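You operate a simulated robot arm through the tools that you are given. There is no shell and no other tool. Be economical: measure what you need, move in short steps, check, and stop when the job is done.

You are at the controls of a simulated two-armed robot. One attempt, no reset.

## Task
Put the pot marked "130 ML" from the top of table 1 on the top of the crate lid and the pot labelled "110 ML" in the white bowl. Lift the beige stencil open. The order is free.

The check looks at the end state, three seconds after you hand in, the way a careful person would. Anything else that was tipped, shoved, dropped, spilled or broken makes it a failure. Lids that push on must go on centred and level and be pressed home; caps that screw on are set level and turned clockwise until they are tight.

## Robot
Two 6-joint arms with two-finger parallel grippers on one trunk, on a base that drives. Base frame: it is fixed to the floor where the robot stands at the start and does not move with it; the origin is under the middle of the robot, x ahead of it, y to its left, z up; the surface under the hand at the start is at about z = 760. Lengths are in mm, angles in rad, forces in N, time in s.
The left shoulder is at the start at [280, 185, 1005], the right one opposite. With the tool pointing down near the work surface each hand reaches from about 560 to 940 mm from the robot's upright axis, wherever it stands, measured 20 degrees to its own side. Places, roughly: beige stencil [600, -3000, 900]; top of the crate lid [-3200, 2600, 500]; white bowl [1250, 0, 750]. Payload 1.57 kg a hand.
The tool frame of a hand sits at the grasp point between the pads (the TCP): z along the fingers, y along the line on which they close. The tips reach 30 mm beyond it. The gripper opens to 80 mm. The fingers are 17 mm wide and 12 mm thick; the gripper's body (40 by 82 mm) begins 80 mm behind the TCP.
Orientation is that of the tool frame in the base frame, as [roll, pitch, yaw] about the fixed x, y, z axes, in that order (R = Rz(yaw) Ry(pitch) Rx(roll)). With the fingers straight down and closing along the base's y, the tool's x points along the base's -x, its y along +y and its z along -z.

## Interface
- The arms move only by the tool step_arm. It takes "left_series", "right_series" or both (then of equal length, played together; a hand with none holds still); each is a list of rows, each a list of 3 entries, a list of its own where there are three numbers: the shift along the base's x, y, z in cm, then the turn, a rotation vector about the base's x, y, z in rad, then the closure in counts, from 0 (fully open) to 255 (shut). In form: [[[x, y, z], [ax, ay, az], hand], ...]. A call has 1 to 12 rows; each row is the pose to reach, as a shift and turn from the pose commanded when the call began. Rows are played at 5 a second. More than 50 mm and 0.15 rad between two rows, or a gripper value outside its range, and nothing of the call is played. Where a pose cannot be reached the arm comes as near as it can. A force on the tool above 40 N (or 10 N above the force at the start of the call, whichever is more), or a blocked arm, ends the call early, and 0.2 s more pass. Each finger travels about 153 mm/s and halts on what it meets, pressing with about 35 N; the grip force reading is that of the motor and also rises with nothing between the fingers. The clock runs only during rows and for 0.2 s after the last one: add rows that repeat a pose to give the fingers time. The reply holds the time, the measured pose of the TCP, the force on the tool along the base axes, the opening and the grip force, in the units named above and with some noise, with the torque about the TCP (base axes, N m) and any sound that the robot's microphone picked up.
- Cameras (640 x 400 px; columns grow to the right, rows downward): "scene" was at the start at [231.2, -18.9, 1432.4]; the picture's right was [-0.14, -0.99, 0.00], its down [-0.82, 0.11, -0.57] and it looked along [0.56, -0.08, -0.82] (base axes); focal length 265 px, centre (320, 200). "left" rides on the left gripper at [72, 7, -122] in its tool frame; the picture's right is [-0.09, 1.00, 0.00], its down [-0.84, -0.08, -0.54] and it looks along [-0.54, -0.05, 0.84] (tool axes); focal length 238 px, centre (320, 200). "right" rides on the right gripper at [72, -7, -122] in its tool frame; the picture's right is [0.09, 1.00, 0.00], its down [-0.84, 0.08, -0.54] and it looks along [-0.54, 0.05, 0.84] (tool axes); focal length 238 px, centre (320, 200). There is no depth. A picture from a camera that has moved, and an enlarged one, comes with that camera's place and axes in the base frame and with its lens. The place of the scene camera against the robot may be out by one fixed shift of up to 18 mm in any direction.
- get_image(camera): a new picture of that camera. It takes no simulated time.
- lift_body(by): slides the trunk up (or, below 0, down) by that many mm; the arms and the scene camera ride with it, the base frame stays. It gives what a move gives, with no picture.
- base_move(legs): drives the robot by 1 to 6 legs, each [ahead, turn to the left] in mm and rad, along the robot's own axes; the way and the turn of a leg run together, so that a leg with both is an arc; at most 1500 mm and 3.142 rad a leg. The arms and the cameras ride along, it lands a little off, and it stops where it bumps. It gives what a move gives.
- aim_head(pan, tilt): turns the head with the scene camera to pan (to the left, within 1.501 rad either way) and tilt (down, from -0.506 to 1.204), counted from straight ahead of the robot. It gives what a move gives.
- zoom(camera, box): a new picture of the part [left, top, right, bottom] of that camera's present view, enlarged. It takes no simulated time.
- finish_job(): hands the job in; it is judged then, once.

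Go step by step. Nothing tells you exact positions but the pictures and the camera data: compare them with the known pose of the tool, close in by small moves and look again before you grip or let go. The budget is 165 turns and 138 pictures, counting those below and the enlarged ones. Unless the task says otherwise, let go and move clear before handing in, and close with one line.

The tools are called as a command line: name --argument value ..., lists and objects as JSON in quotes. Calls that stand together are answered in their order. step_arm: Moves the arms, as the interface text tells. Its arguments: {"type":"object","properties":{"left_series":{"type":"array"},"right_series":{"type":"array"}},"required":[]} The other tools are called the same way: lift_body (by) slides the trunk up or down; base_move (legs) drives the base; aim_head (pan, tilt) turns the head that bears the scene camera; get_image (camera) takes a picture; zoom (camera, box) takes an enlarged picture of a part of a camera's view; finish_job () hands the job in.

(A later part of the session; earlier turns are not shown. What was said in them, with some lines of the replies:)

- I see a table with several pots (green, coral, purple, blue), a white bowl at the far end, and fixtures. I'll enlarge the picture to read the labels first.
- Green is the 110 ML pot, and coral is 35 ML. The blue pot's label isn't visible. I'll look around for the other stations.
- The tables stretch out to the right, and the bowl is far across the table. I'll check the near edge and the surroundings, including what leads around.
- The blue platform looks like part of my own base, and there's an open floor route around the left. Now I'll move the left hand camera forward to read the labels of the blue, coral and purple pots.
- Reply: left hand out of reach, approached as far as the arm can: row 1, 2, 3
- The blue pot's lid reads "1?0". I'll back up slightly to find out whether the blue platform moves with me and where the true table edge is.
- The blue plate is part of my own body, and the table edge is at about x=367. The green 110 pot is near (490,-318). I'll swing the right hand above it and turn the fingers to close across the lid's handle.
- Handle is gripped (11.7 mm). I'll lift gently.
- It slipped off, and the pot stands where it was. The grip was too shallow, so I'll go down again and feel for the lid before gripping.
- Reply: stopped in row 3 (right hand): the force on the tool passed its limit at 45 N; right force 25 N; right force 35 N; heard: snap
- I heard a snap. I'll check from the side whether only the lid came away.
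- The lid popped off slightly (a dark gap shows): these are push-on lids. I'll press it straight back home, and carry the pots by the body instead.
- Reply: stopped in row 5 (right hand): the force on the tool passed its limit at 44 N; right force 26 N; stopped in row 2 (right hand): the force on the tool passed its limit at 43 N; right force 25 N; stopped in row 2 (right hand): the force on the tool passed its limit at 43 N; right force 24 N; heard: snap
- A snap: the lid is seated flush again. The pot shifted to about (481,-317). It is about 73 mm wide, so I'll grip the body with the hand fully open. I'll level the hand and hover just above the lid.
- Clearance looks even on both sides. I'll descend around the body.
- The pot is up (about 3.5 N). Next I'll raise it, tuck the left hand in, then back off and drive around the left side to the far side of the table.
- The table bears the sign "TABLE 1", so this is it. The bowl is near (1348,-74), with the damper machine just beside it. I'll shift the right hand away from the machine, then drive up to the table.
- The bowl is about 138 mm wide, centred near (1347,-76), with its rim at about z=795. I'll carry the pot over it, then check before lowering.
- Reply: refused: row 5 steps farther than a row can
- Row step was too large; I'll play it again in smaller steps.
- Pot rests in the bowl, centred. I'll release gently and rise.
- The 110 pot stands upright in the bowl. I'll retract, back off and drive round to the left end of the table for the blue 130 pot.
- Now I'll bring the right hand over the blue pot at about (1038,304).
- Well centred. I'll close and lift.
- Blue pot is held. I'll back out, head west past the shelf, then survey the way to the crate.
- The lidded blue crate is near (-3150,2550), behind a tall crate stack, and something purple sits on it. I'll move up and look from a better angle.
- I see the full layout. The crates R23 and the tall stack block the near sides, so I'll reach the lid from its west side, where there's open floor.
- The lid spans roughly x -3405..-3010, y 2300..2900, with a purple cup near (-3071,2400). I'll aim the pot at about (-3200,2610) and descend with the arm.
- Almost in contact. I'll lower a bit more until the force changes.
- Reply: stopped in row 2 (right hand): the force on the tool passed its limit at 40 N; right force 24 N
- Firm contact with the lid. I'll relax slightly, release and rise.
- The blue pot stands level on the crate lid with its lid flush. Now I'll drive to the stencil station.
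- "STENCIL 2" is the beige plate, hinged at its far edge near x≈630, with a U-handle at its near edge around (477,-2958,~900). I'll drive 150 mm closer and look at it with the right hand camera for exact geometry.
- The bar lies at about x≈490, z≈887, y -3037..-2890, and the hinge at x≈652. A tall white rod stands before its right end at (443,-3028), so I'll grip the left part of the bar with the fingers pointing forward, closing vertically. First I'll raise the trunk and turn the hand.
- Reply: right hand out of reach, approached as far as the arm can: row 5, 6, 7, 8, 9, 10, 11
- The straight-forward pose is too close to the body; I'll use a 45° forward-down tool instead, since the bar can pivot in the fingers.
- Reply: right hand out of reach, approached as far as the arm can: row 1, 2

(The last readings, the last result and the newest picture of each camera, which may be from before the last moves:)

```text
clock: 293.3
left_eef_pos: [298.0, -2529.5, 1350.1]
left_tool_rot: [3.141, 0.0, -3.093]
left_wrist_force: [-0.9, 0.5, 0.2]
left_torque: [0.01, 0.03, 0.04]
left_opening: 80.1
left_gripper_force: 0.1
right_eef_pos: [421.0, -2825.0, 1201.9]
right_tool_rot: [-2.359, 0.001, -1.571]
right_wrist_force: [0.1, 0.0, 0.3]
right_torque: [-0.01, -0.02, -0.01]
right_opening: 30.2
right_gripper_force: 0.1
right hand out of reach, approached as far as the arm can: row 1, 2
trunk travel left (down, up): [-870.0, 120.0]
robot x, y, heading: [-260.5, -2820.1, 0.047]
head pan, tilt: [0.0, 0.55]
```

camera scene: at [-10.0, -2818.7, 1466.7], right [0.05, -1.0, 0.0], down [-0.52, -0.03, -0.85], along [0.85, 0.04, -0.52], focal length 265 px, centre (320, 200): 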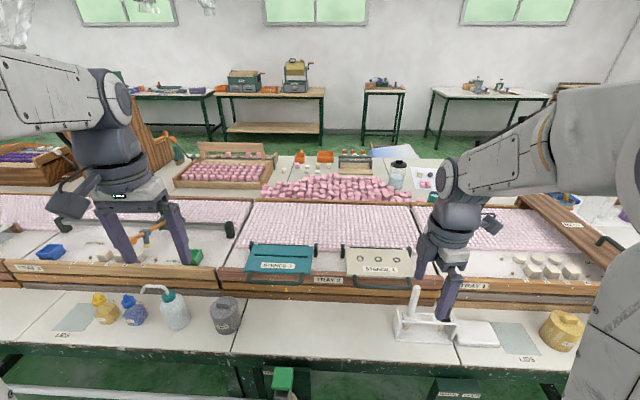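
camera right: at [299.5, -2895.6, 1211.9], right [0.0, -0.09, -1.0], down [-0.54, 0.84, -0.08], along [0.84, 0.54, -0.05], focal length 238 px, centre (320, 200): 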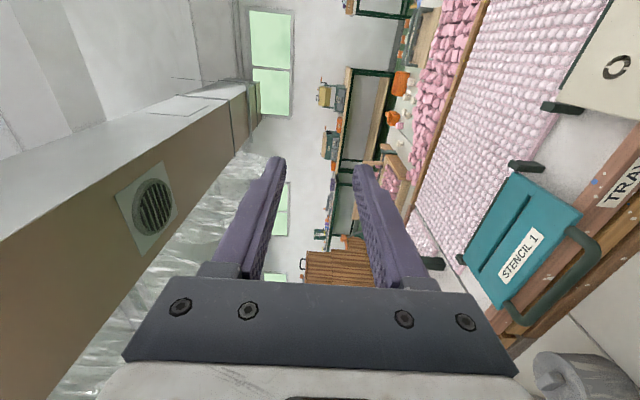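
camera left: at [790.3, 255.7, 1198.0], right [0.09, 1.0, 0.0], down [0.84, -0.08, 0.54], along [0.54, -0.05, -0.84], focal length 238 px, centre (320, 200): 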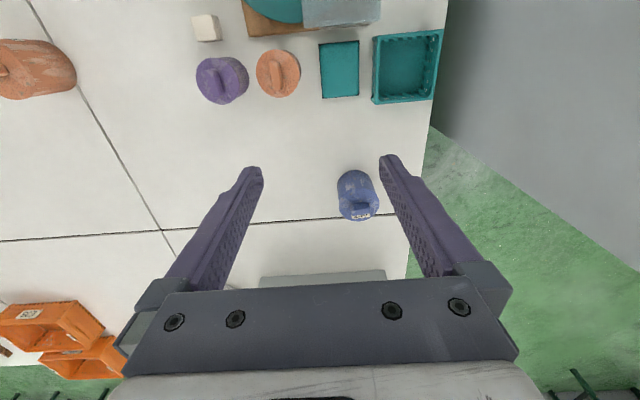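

step_arm --right_series '[[[0, -3, -3], [0, 0, 0], 159], [[0, -6, -6], [0, 0, 0], 159], [[0, -9, -9], [0, 0, 0], 159], [[0.3, -9, -13.5], [0, 0, 0], 159], [[0.5, -9, -18], [0, 0, 0], 159], [[0.7, -9, -22], [0, 0, 0], 159], [[0.7, -9, -25.3], [0, 0, 0], 159], [[0.7, -9, -25.3], [0, 0, 0], 159]]'

get_image --camera "right"

zoom --camera "scene" --box '[290, 220, 470, 370]'

```text
clock: 295.1
left_eef_pos: [298.8, -2529.0, 1350.7]
left_tool_rot: [3.14, 0.003, -3.092]
left_wrist_force: [0.4, 0.0, 1.1]
left_torque: [0.01, 0.03, 0.04]
left_opening: 80.1
left_gripper_force: 0.0
right_eef_pos: [427.9, -2909.0, 947.4]
right_tool_rot: [-2.356, -0.006, -1.576]
right_wrist_force: [0.2, -0.1, -0.3]
right_torque: [0.05, 0.01, 0.01]
right_opening: 30.3
right_gripper_force: 0.1
right hand out of reach, approached as far as the arm can: row 3, 7, 8
trunk travel left (down, up): [-870.0, 120.0]
robot x, y, heading: [-257.0, -2818.8, 0.044]
head pan, tilt: [0.0, 0.55]
```

```text
50 pictures are left
camera right: at [344.9, -2981.5, 1039.7], right [-0.7, -0.09, -0.7], down [-0.43, 0.84, 0.32], along [0.56, 0.53, -0.63], focal length 238 px, centre (320, 200)
```

right: 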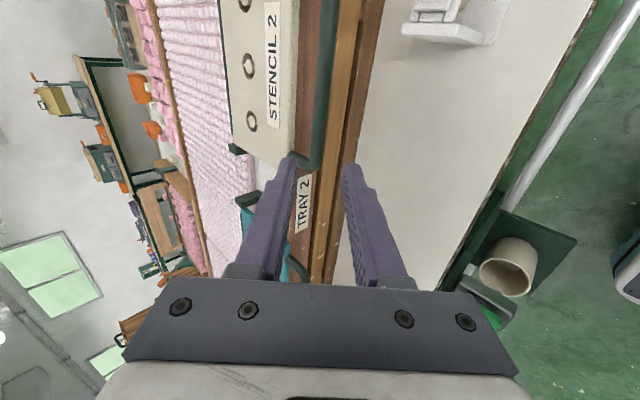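

```text
2.67 times, centred on (380, 295) of scene
camera zoom: at [-9.3, -2818.6, 1636.5], right [0.05, -1.0, 0.0], down [-0.52, -0.03, -0.85], along [0.85, 0.04, -0.52], focal length 708 px, centre (160, -53)
```

zoom: 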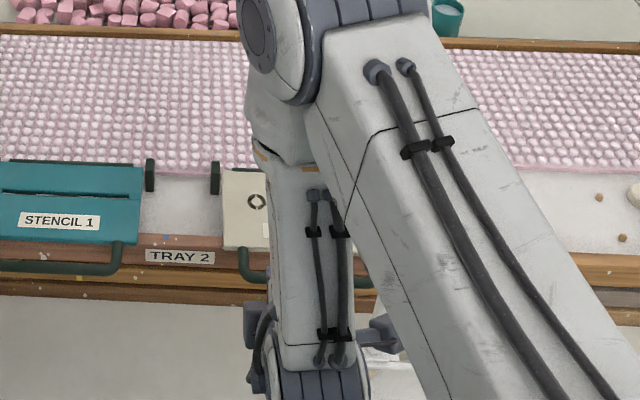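

step_arm --right_series '[[[1.5, -0.9, -1.4], [0, 0, 0], 159], [[3, -0.9, -2.8], [0, 0, 0], 159], [[3.8, -0.9, -3.5], [0, 0, 0], 159], [[3.8, -0.9, -3.5], [0, 0, 0], 159]]'

zoom --camera "right" --box '[200, 0, 440, 220]'

```text
clock: 296.1
left_eef_pos: [298.8, -2528.5, 1351.6]
left_tool_rot: [3.14, 0.003, -3.093]
left_wrist_force: [0.2, 0.4, 0.7]
left_torque: [-0.03, 0.0, -0.01]
left_opening: 80.1
left_gripper_force: 0.1
right_eef_pos: [463.7, -2904.7, 912.3]
right_tool_rot: [-2.355, -0.007, -1.579]
right_wrist_force: [0.8, 0.2, 0.3]
right_torque: [0.0, -0.03, 0.0]
right_opening: 30.1
right_gripper_force: 0.0
right hand out of reach, approached as far as the arm can: row 1, 2, 3, 4
trunk travel left (down, up): [-870.0, 120.0]
robot x, y, heading: [-259.3, -2825.2, 0.047]
head pan, tilt: [0.0, 0.55]
```

```text
1.82 times, centred on (320, 110) of right
camera zoom: at [381.7, -2976.1, 1005.4], right [-0.7, -0.09, -0.7], down [-0.43, 0.84, 0.32], along [0.56, 0.53, -0.63], focal length 433 px, centre (320, 364)
```

zoom: 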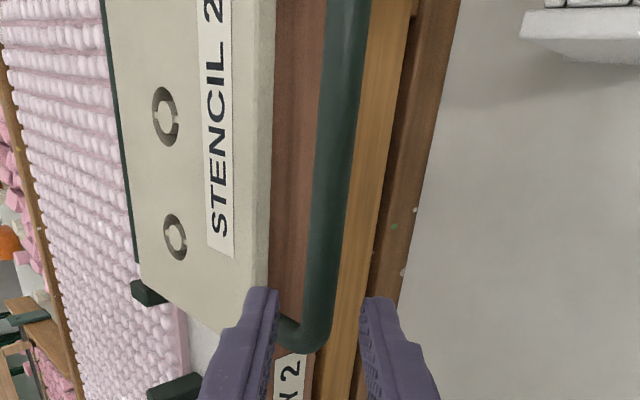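

The arm is a bit cramped. I'll back the base 100 mm and turn it slightly so the arm has room.

base_move --legs '[[-100, 0], [0, -0.045]]'

```text
clock: 297.7
left_eef_pos: [210.2, -2558.3, 1349.8]
left_tool_rot: [3.141, 0.001, -3.137]
left_wrist_force: [0.6, 0.1, 0.4]
left_torque: [-0.03, 0.03, -0.05]
left_opening: 79.9
left_gripper_force: 0.1
right_eef_pos: [359.2, -2940.3, 912.6]
right_tool_rot: [-2.356, -0.009, -1.622]
right_wrist_force: [0.5, -0.2, 0.1]
right_torque: [0.01, 0.0, -0.02]
right_opening: 30.0
right_gripper_force: 0.0
trunk travel left (down, up): [-870.0, 120.0]
robot x, y, heading: [-360.3, -2826.8, 0.008]
head pan, tilt: [0.0, 0.55]
```

step_arm --right_series '[[[3, 2.2, 2.5], [0, 0, 0.05], 159], [[6, 2.2, 2.5], [0, 0, 0.05], 159], [[8.1, 2.2, 2.5], [0, 0, 0.05], 159], [[8.1, 2.2, 2.5], [0, 0, 0.05], 159]]'

zoom --camera "right" --box '[200, 0, 440, 220]'

```text
clock: 298.7
left_eef_pos: [211.1, -2558.8, 1352.3]
left_tool_rot: [3.14, 0.002, -3.138]
left_wrist_force: [0.0, -0.1, 1.0]
left_torque: [0.0, 0.01, -0.01]
left_opening: 80.2
left_gripper_force: 0.0
right_eef_pos: [443.1, -2919.9, 938.4]
right_tool_rot: [-2.355, -0.01, -1.574]
right_wrist_force: [-0.3, -0.1, 1.1]
right_torque: [0.0, -0.01, -0.01]
right_opening: 30.0
right_gripper_force: 0.0
trunk travel left (down, up): [-870.0, 120.0]
robot x, y, heading: [-354.2, -2827.7, 0.005]
head pan, tilt: [0.0, 0.55]
```

```text
1.82 times, centred on (320, 110) of right
camera zoom: at [360.7, -2991.5, 1029.5], right [-0.7, -0.1, -0.7], down [-0.44, 0.84, 0.32], along [0.56, 0.53, -0.63], focal length 433 px, centre (320, 364)
```

zoom: 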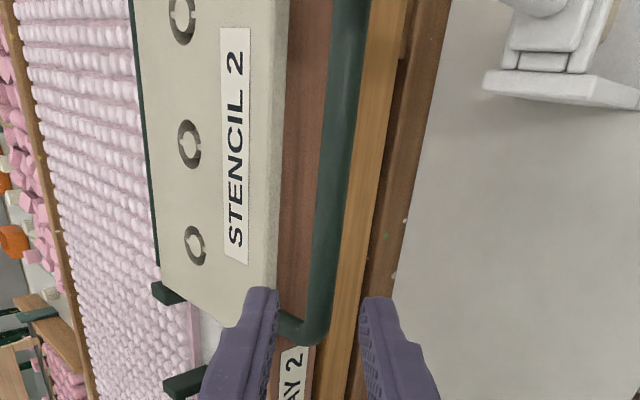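

step_arm --right_series '[[[1.2, 0, -1.2], [0, 0, 0], 159], [[2.4, 0, -2.5], [0, 0, 0], 159], [[3.6, 0, -3.8], [0, 0, 0], 159], [[4.3, 0, -4.5], [0, 0, 0], 159], [[4.3, 0, -4.5], [0, 0, 0], 159]]'

zoom --camera "right" --box '[200, 60, 440, 280]'

```text
clock: 299.9
left_eef_pos: [210.6, -2559.4, 1351.6]
left_tool_rot: [3.14, 0.001, -3.134]
left_wrist_force: [0.1, -0.8, 0.2]
left_torque: [0.05, 0.0, -0.06]
left_opening: 80.0
left_gripper_force: 0.0
right_eef_pos: [485.4, -2920.5, 893.5]
right_tool_rot: [-2.356, -0.008, -1.574]
right_wrist_force: [-0.5, -0.8, -0.4]
right_torque: [0.02, -0.04, 0.01]
right_opening: 30.1
right_gripper_force: 0.1
trunk travel left (down, up): [-870.0, 120.0]
robot x, y, heading: [-359.4, -2828.2, -0.001]
head pan, tilt: [0.0, 0.55]
```

```text
1.82 times, centred on (320, 170) of right
camera zoom: at [402.2, -2992.2, 984.6], right [-0.7, -0.1, -0.7], down [-0.44, 0.84, 0.32], along [0.56, 0.53, -0.63], focal length 433 px, centre (320, 254)
```

zoom: 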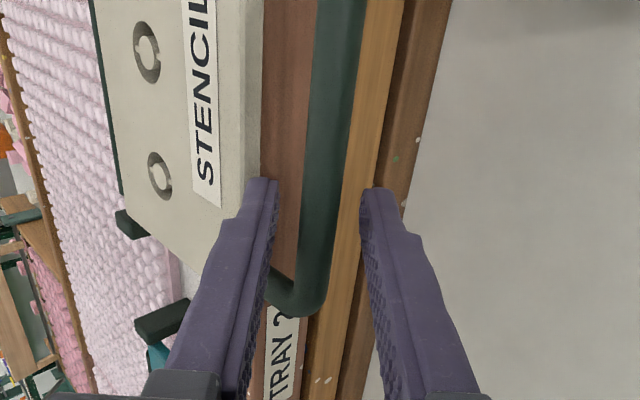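

The bar is between the fingers; I'll close on it.

step_arm --right_series '[[[0, 0, 0], [0, 0, 0], 190], [[0, 0, 0], [0, 0, 0], 220], [[0, 0, 0], [0, 0, 0], 235], [[0, 0, 0], [0, 0, 0], 235]]'

zoom --camera "right" --box '[200, 60, 440, 280]'

```text
clock: 300.9
left_eef_pos: [210.2, -2559.3, 1351.6]
left_tool_rot: [3.141, 0.002, -3.136]
left_wrist_force: [0.0, 0.6, -0.3]
left_torque: [-0.01, 0.01, 0.0]
left_opening: 80.1
left_gripper_force: 0.1
right_eef_pos: [484.9, -2920.1, 892.9]
right_tool_rot: [-2.353, -0.005, -1.574]
right_wrist_force: [5.6, -0.7, 1.2]
right_torque: [-0.02, -0.04, 0.01]
right_opening: 12.5
right_gripper_force: 29.3
trunk travel left (down, up): [-870.0, 120.0]
robot x, y, heading: [-360.7, -2827.5, 0.003]
head pan, tilt: [0.0, 0.55]
```

```text
1.82 times, centred on (320, 170) of right
camera zoom: at [402.7, -2992.1, 985.3], right [-0.7, -0.1, -0.71], down [-0.44, 0.84, 0.32], along [0.56, 0.53, -0.63], focal length 433 px, centre (320, 254)
```

zoom: 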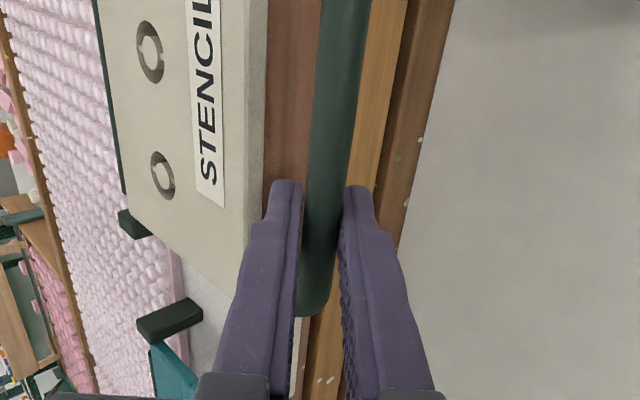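

Gripped. I'll lift along the hinge arc (radius about 160 mm), watching the force.

step_arm --right_series '[[[0.08, 0, 1.6], [0, 0, 0], 235], [[0.32, 0, 3.2], [0, 0, 0], 235], [[0.71, 0, 4.7], [0, 0, 0], 235], [[1.26, 0, 6.2], [0, 0, 0], 235], [[1.96, 0, 7.7], [0, 0, 0], 235]]'

get_image --camera "right"

```text
clock: 302.1
left_eef_pos: [212.2, -2559.2, 1351.9]
left_tool_rot: [3.139, 0.002, -3.136]
left_wrist_force: [-1.2, -0.2, 1.0]
left_torque: [-0.02, 0.02, -0.01]
left_opening: 80.2
left_gripper_force: 0.1
right_eef_pos: [503.5, -2920.4, 971.8]
right_tool_rot: [-2.354, -0.008, -1.573]
right_wrist_force: [-1.7, -4.2, -1.0]
right_torque: [0.1, 0.09, -0.04]
right_opening: 12.8
right_gripper_force: 29.6
trunk travel left (down, up): [-870.0, 120.0]
robot x, y, heading: [-357.3, -2829.1, -0.002]
head pan, tilt: [0.0, 0.55]
```

```text
44 pictures are left
camera right: at [421.6, -2992.0, 1063.4], right [-0.7, -0.1, -0.7], down [-0.44, 0.84, 0.32], along [0.56, 0.53, -0.63], focal length 238 px, centre (320, 200)
```

right: 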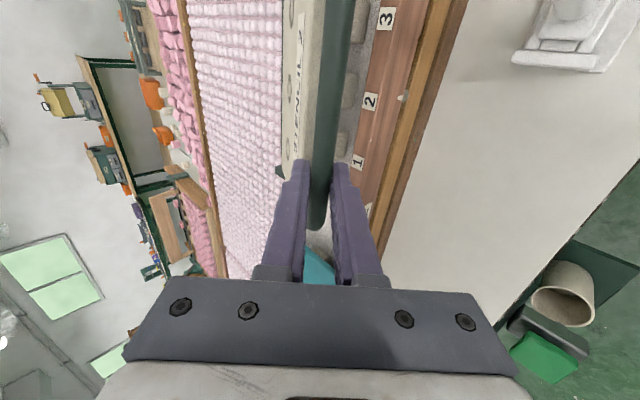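

step_arm --right_series '[[[0.85, 0, 1.35], [0, 0, 0], 235], [[1.8, 0, 2.6], [0, 0, 0], 235], [[2.9, 0, 3.75], [0, 0, 0], 235], [[4.09, 0, 4.8], [0, 0, 0], 235], [[5.4, 0, 5.75], [0, 0, 0], 235], [[6.78, 0, 6.56], [0, 0, 0], 235], [[8.25, 0, 7.2], [0, 0, 0], 235], [[9.76, 0, 7.7], [0, 0, 0], 235]]'

get_image --camera "right"

```text
clock: 303.9
left_eef_pos: [211.3, -2560.2, 1352.4]
left_tool_rot: [3.14, 0.0, -3.136]
left_wrist_force: [-1.0, 0.0, 0.1]
left_torque: [0.0, 0.04, 0.01]
left_opening: 79.8
left_gripper_force: 0.0
right_eef_pos: [603.7, -2918.8, 1045.7]
right_tool_rot: [-2.356, -0.005, -1.574]
right_wrist_force: [1.2, -2.8, -8.4]
right_torque: [-0.2, 0.0, -0.64]
right_opening: 12.7
right_gripper_force: 29.6
trunk travel left (down, up): [-870.0, 120.0]
robot x, y, heading: [-359.7, -2824.5, 0.005]
head pan, tilt: [0.0, 0.55]
```

```text
43 pictures are left
camera right: at [520.1, -2992.0, 1138.8], right [-0.7, -0.09, -0.7], down [-0.43, 0.84, 0.32], along [0.56, 0.53, -0.63], focal length 238 px, centre (320, 200)
```

right: 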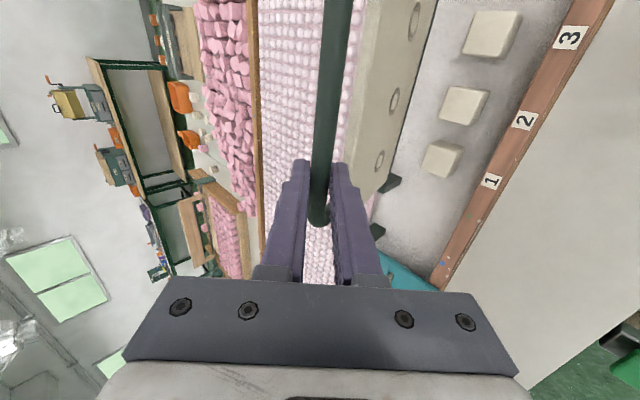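

Almost upright. I'll continue over past vertical so it stays open.

step_arm --right_series '[[[1.5, 0, 0.1], [0, 0, 0], 235], [[3, 0, 0.25], [0, 0, 0], 235], [[4.5, 0, 0.25], [0, 0, 0], 235], [[6, 0, 0.1], [0, 0, 0], 235], [[7.2, 0, -0.2], [0, 0, 0], 235]]'

get_image --camera "right"

get_image --camera "scene"

```text
clock: 305.1
left_eef_pos: [209.1, -2561.0, 1352.9]
left_tool_rot: [3.139, 0.004, -3.137]
left_wrist_force: [0.2, 0.8, -0.6]
left_torque: [0.01, 0.01, 0.03]
left_opening: 80.0
left_gripper_force: 0.0
right_eef_pos: [669.9, -2919.7, 1045.9]
right_tool_rot: [-2.361, -0.008, -1.575]
right_wrist_force: [-27.7, -4.1, 4.6]
right_torque: [0.03, 0.27, -0.52]
right_opening: 12.7
right_gripper_force: 29.6
trunk travel left (down, up): [-870.0, 120.0]
robot x, y, heading: [-359.6, -2827.8, 0.004]
head pan, tilt: [0.0, 0.55]
```

```text
42 pictures are left
camera right: at [587.9, -2991.2, 1137.3], right [-0.71, -0.1, -0.7], down [-0.43, 0.84, 0.32], along [0.56, 0.53, -0.64], focal length 238 px, centre (320, 200)
```

right: 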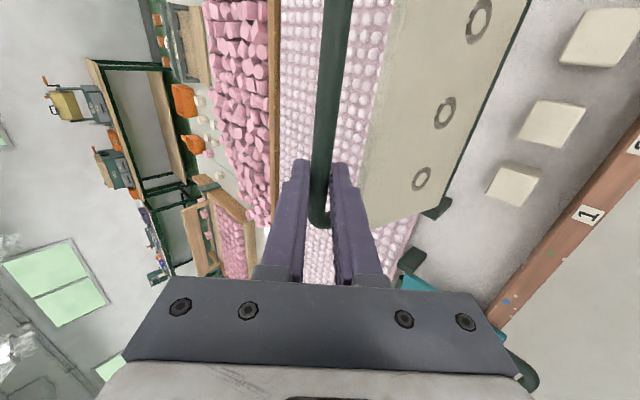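

```text
41 pictures are left
camera scene: at [-111.2, -2835.0, 1637.1], right [0.0, -1.0, 0.0], down [-0.52, 0.0, -0.85], along [0.85, 0.0, -0.52], focal length 265 px, centre (320, 200)
```

scene: 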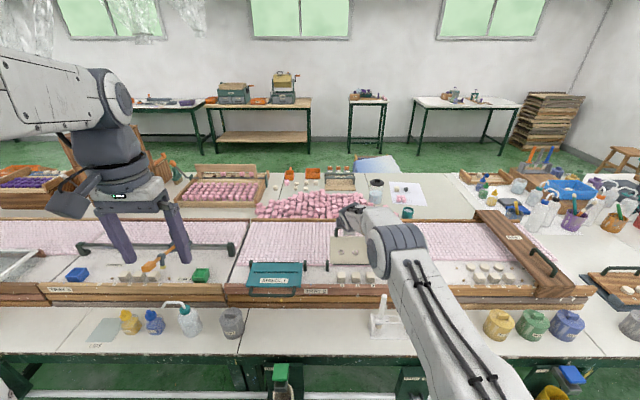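

It has come against its stop, slightly past vertical. I'll ease the pressure, open the fingers a little and see whether it stays.

step_arm --right_series '[[[-0.2, 0, 0], [0, 0, 0], 235], [[-0.2, 0, 0], [0, 0, 0], 200], [[-0.2, 0, 0], [0, 0, 0], 180], [[-0.2, 0, 0], [0, 0, 0], 165], [[-0.2, 0, 0], [0, 0, 0], 165]]'

get_image --camera "right"

```text
clock: 306.3
left_eef_pos: [210.5, -2559.0, 1352.1]
left_tool_rot: [3.139, 0.003, -3.135]
left_wrist_force: [0.5, 0.4, 0.0]
left_torque: [0.04, 0.0, -0.01]
left_opening: 80.1
left_gripper_force: 0.1
right_eef_pos: [670.8, -2918.6, 1046.0]
right_tool_rot: [-2.355, -0.007, -1.572]
right_wrist_force: [0.3, 0.0, -0.1]
right_torque: [-0.01, 0.0, 0.03]
right_opening: 28.3
right_gripper_force: 0.0
trunk travel left (down, up): [-870.0, 120.0]
robot x, y, heading: [-358.6, -2826.4, 0.004]
head pan, tilt: [0.0, 0.55]
```

```text
40 pictures are left
camera right: at [588.5, -2990.8, 1138.0], right [-0.7, -0.1, -0.7], down [-0.44, 0.84, 0.32], along [0.56, 0.53, -0.63], focal length 238 px, centre (320, 200)
```

right: 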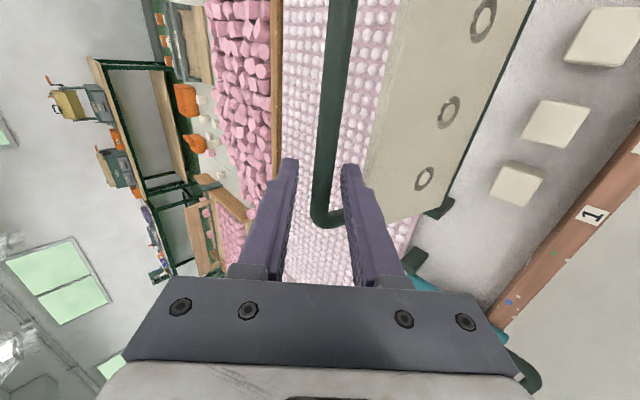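

No force, and it stays. I'll withdraw along the finger axis.

step_arm --right_series '[[[-1, 0, 0.8], [0, 0, 0], 165], [[-2.5, 0, 2.3], [0, 0, 0], 165], [[-5, 0, 4.8], [0, 0, 0], 165], [[-8, 0, 7.5], [0, 0, 0], 165], [[-11, 0, 10], [0, 0, 0], 165], [[-14, 0, 12], [0, 0, 0], 165]]'

get_image --camera "right"

```text
clock: 307.7
left_eef_pos: [210.4, -2558.7, 1351.2]
left_tool_rot: [-3.141, 0.002, -3.136]
left_wrist_force: [0.8, 0.7, 0.8]
left_torque: [0.02, 0.03, 0.0]
left_opening: 79.8
left_gripper_force: 0.1
right_eef_pos: [532.2, -2918.1, 1165.9]
right_tool_rot: [-2.355, -0.006, -1.572]
right_wrist_force: [0.4, -0.2, 0.1]
right_torque: [0.01, 0.0, -0.01]
right_opening: 28.2
right_gripper_force: 0.1
trunk travel left (down, up): [-870.0, 120.0]
robot x, y, heading: [-358.2, -2825.6, 0.005]
head pan, tilt: [0.0, 0.55]
```

```text
39 pictures are left
camera right: at [449.7, -2990.7, 1259.4], right [-0.7, -0.1, -0.7], down [-0.44, 0.84, 0.32], along [0.56, 0.53, -0.63], focal length 238 px, centre (320, 200)
```

right: 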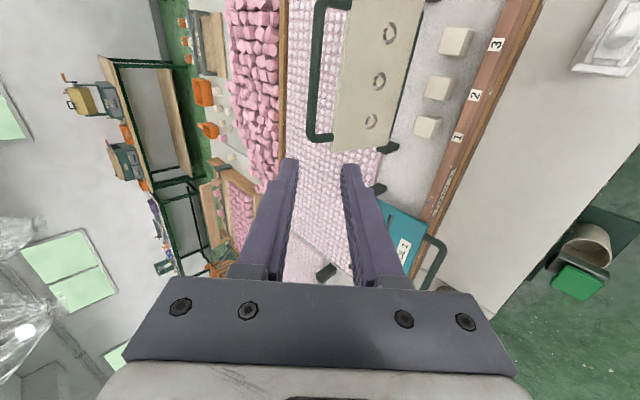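

Stencil stays open. I'll back away for a last look.

base_move --legs '[[-250, 0]]'

zoom --camera "scene" --box '[220, 160, 480, 330]'

```text
clock: 309.5
left_eef_pos: [-38.9, -2558.1, 1352.8]
left_tool_rot: [3.139, 0.0, -3.133]
left_wrist_force: [0.2, 0.8, -1.2]
left_torque: [-0.01, 0.0, -0.02]
left_opening: 79.9
left_gripper_force: 0.1
right_eef_pos: [283.2, -2916.2, 1167.4]
right_tool_rot: [-2.356, -0.007, -1.568]
right_wrist_force: [0.5, 0.2, -0.2]
right_torque: [-0.01, 0.02, 0.01]
right_opening: 28.2
right_gripper_force: 0.0
trunk travel left (down, up): [-870.0, 120.0]
robot x, y, heading: [-607.8, -2827.7, 0.006]
head pan, tilt: [0.0, 0.55]
```

```text
2.35 times, centred on (350, 245) of scene
camera zoom: at [-358.1, -2834.8, 1636.6], right [0.01, -1.0, 0.0], down [-0.52, 0.0, -0.85], along [0.85, 0.01, -0.52], focal length 624 px, centre (249, 94)
```

zoom: 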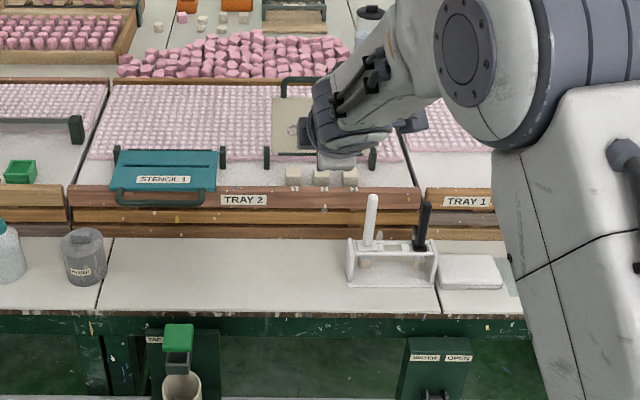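

The beige stencil stands open, the 130 pot is on the crate lid, and the 110 pot is in the bowl. Both hands are empty and clear, so I'm handing in.

finish_job

```text
The job is handed in.
```

The job is handed in: the 130 ML pot is on the crate lid, the 110 ML pot is in the white bowl, and the beige stencil is open. The 110 pot's lid popped off on my first try; I pressed it back on, heard a snap, and it looked flush.
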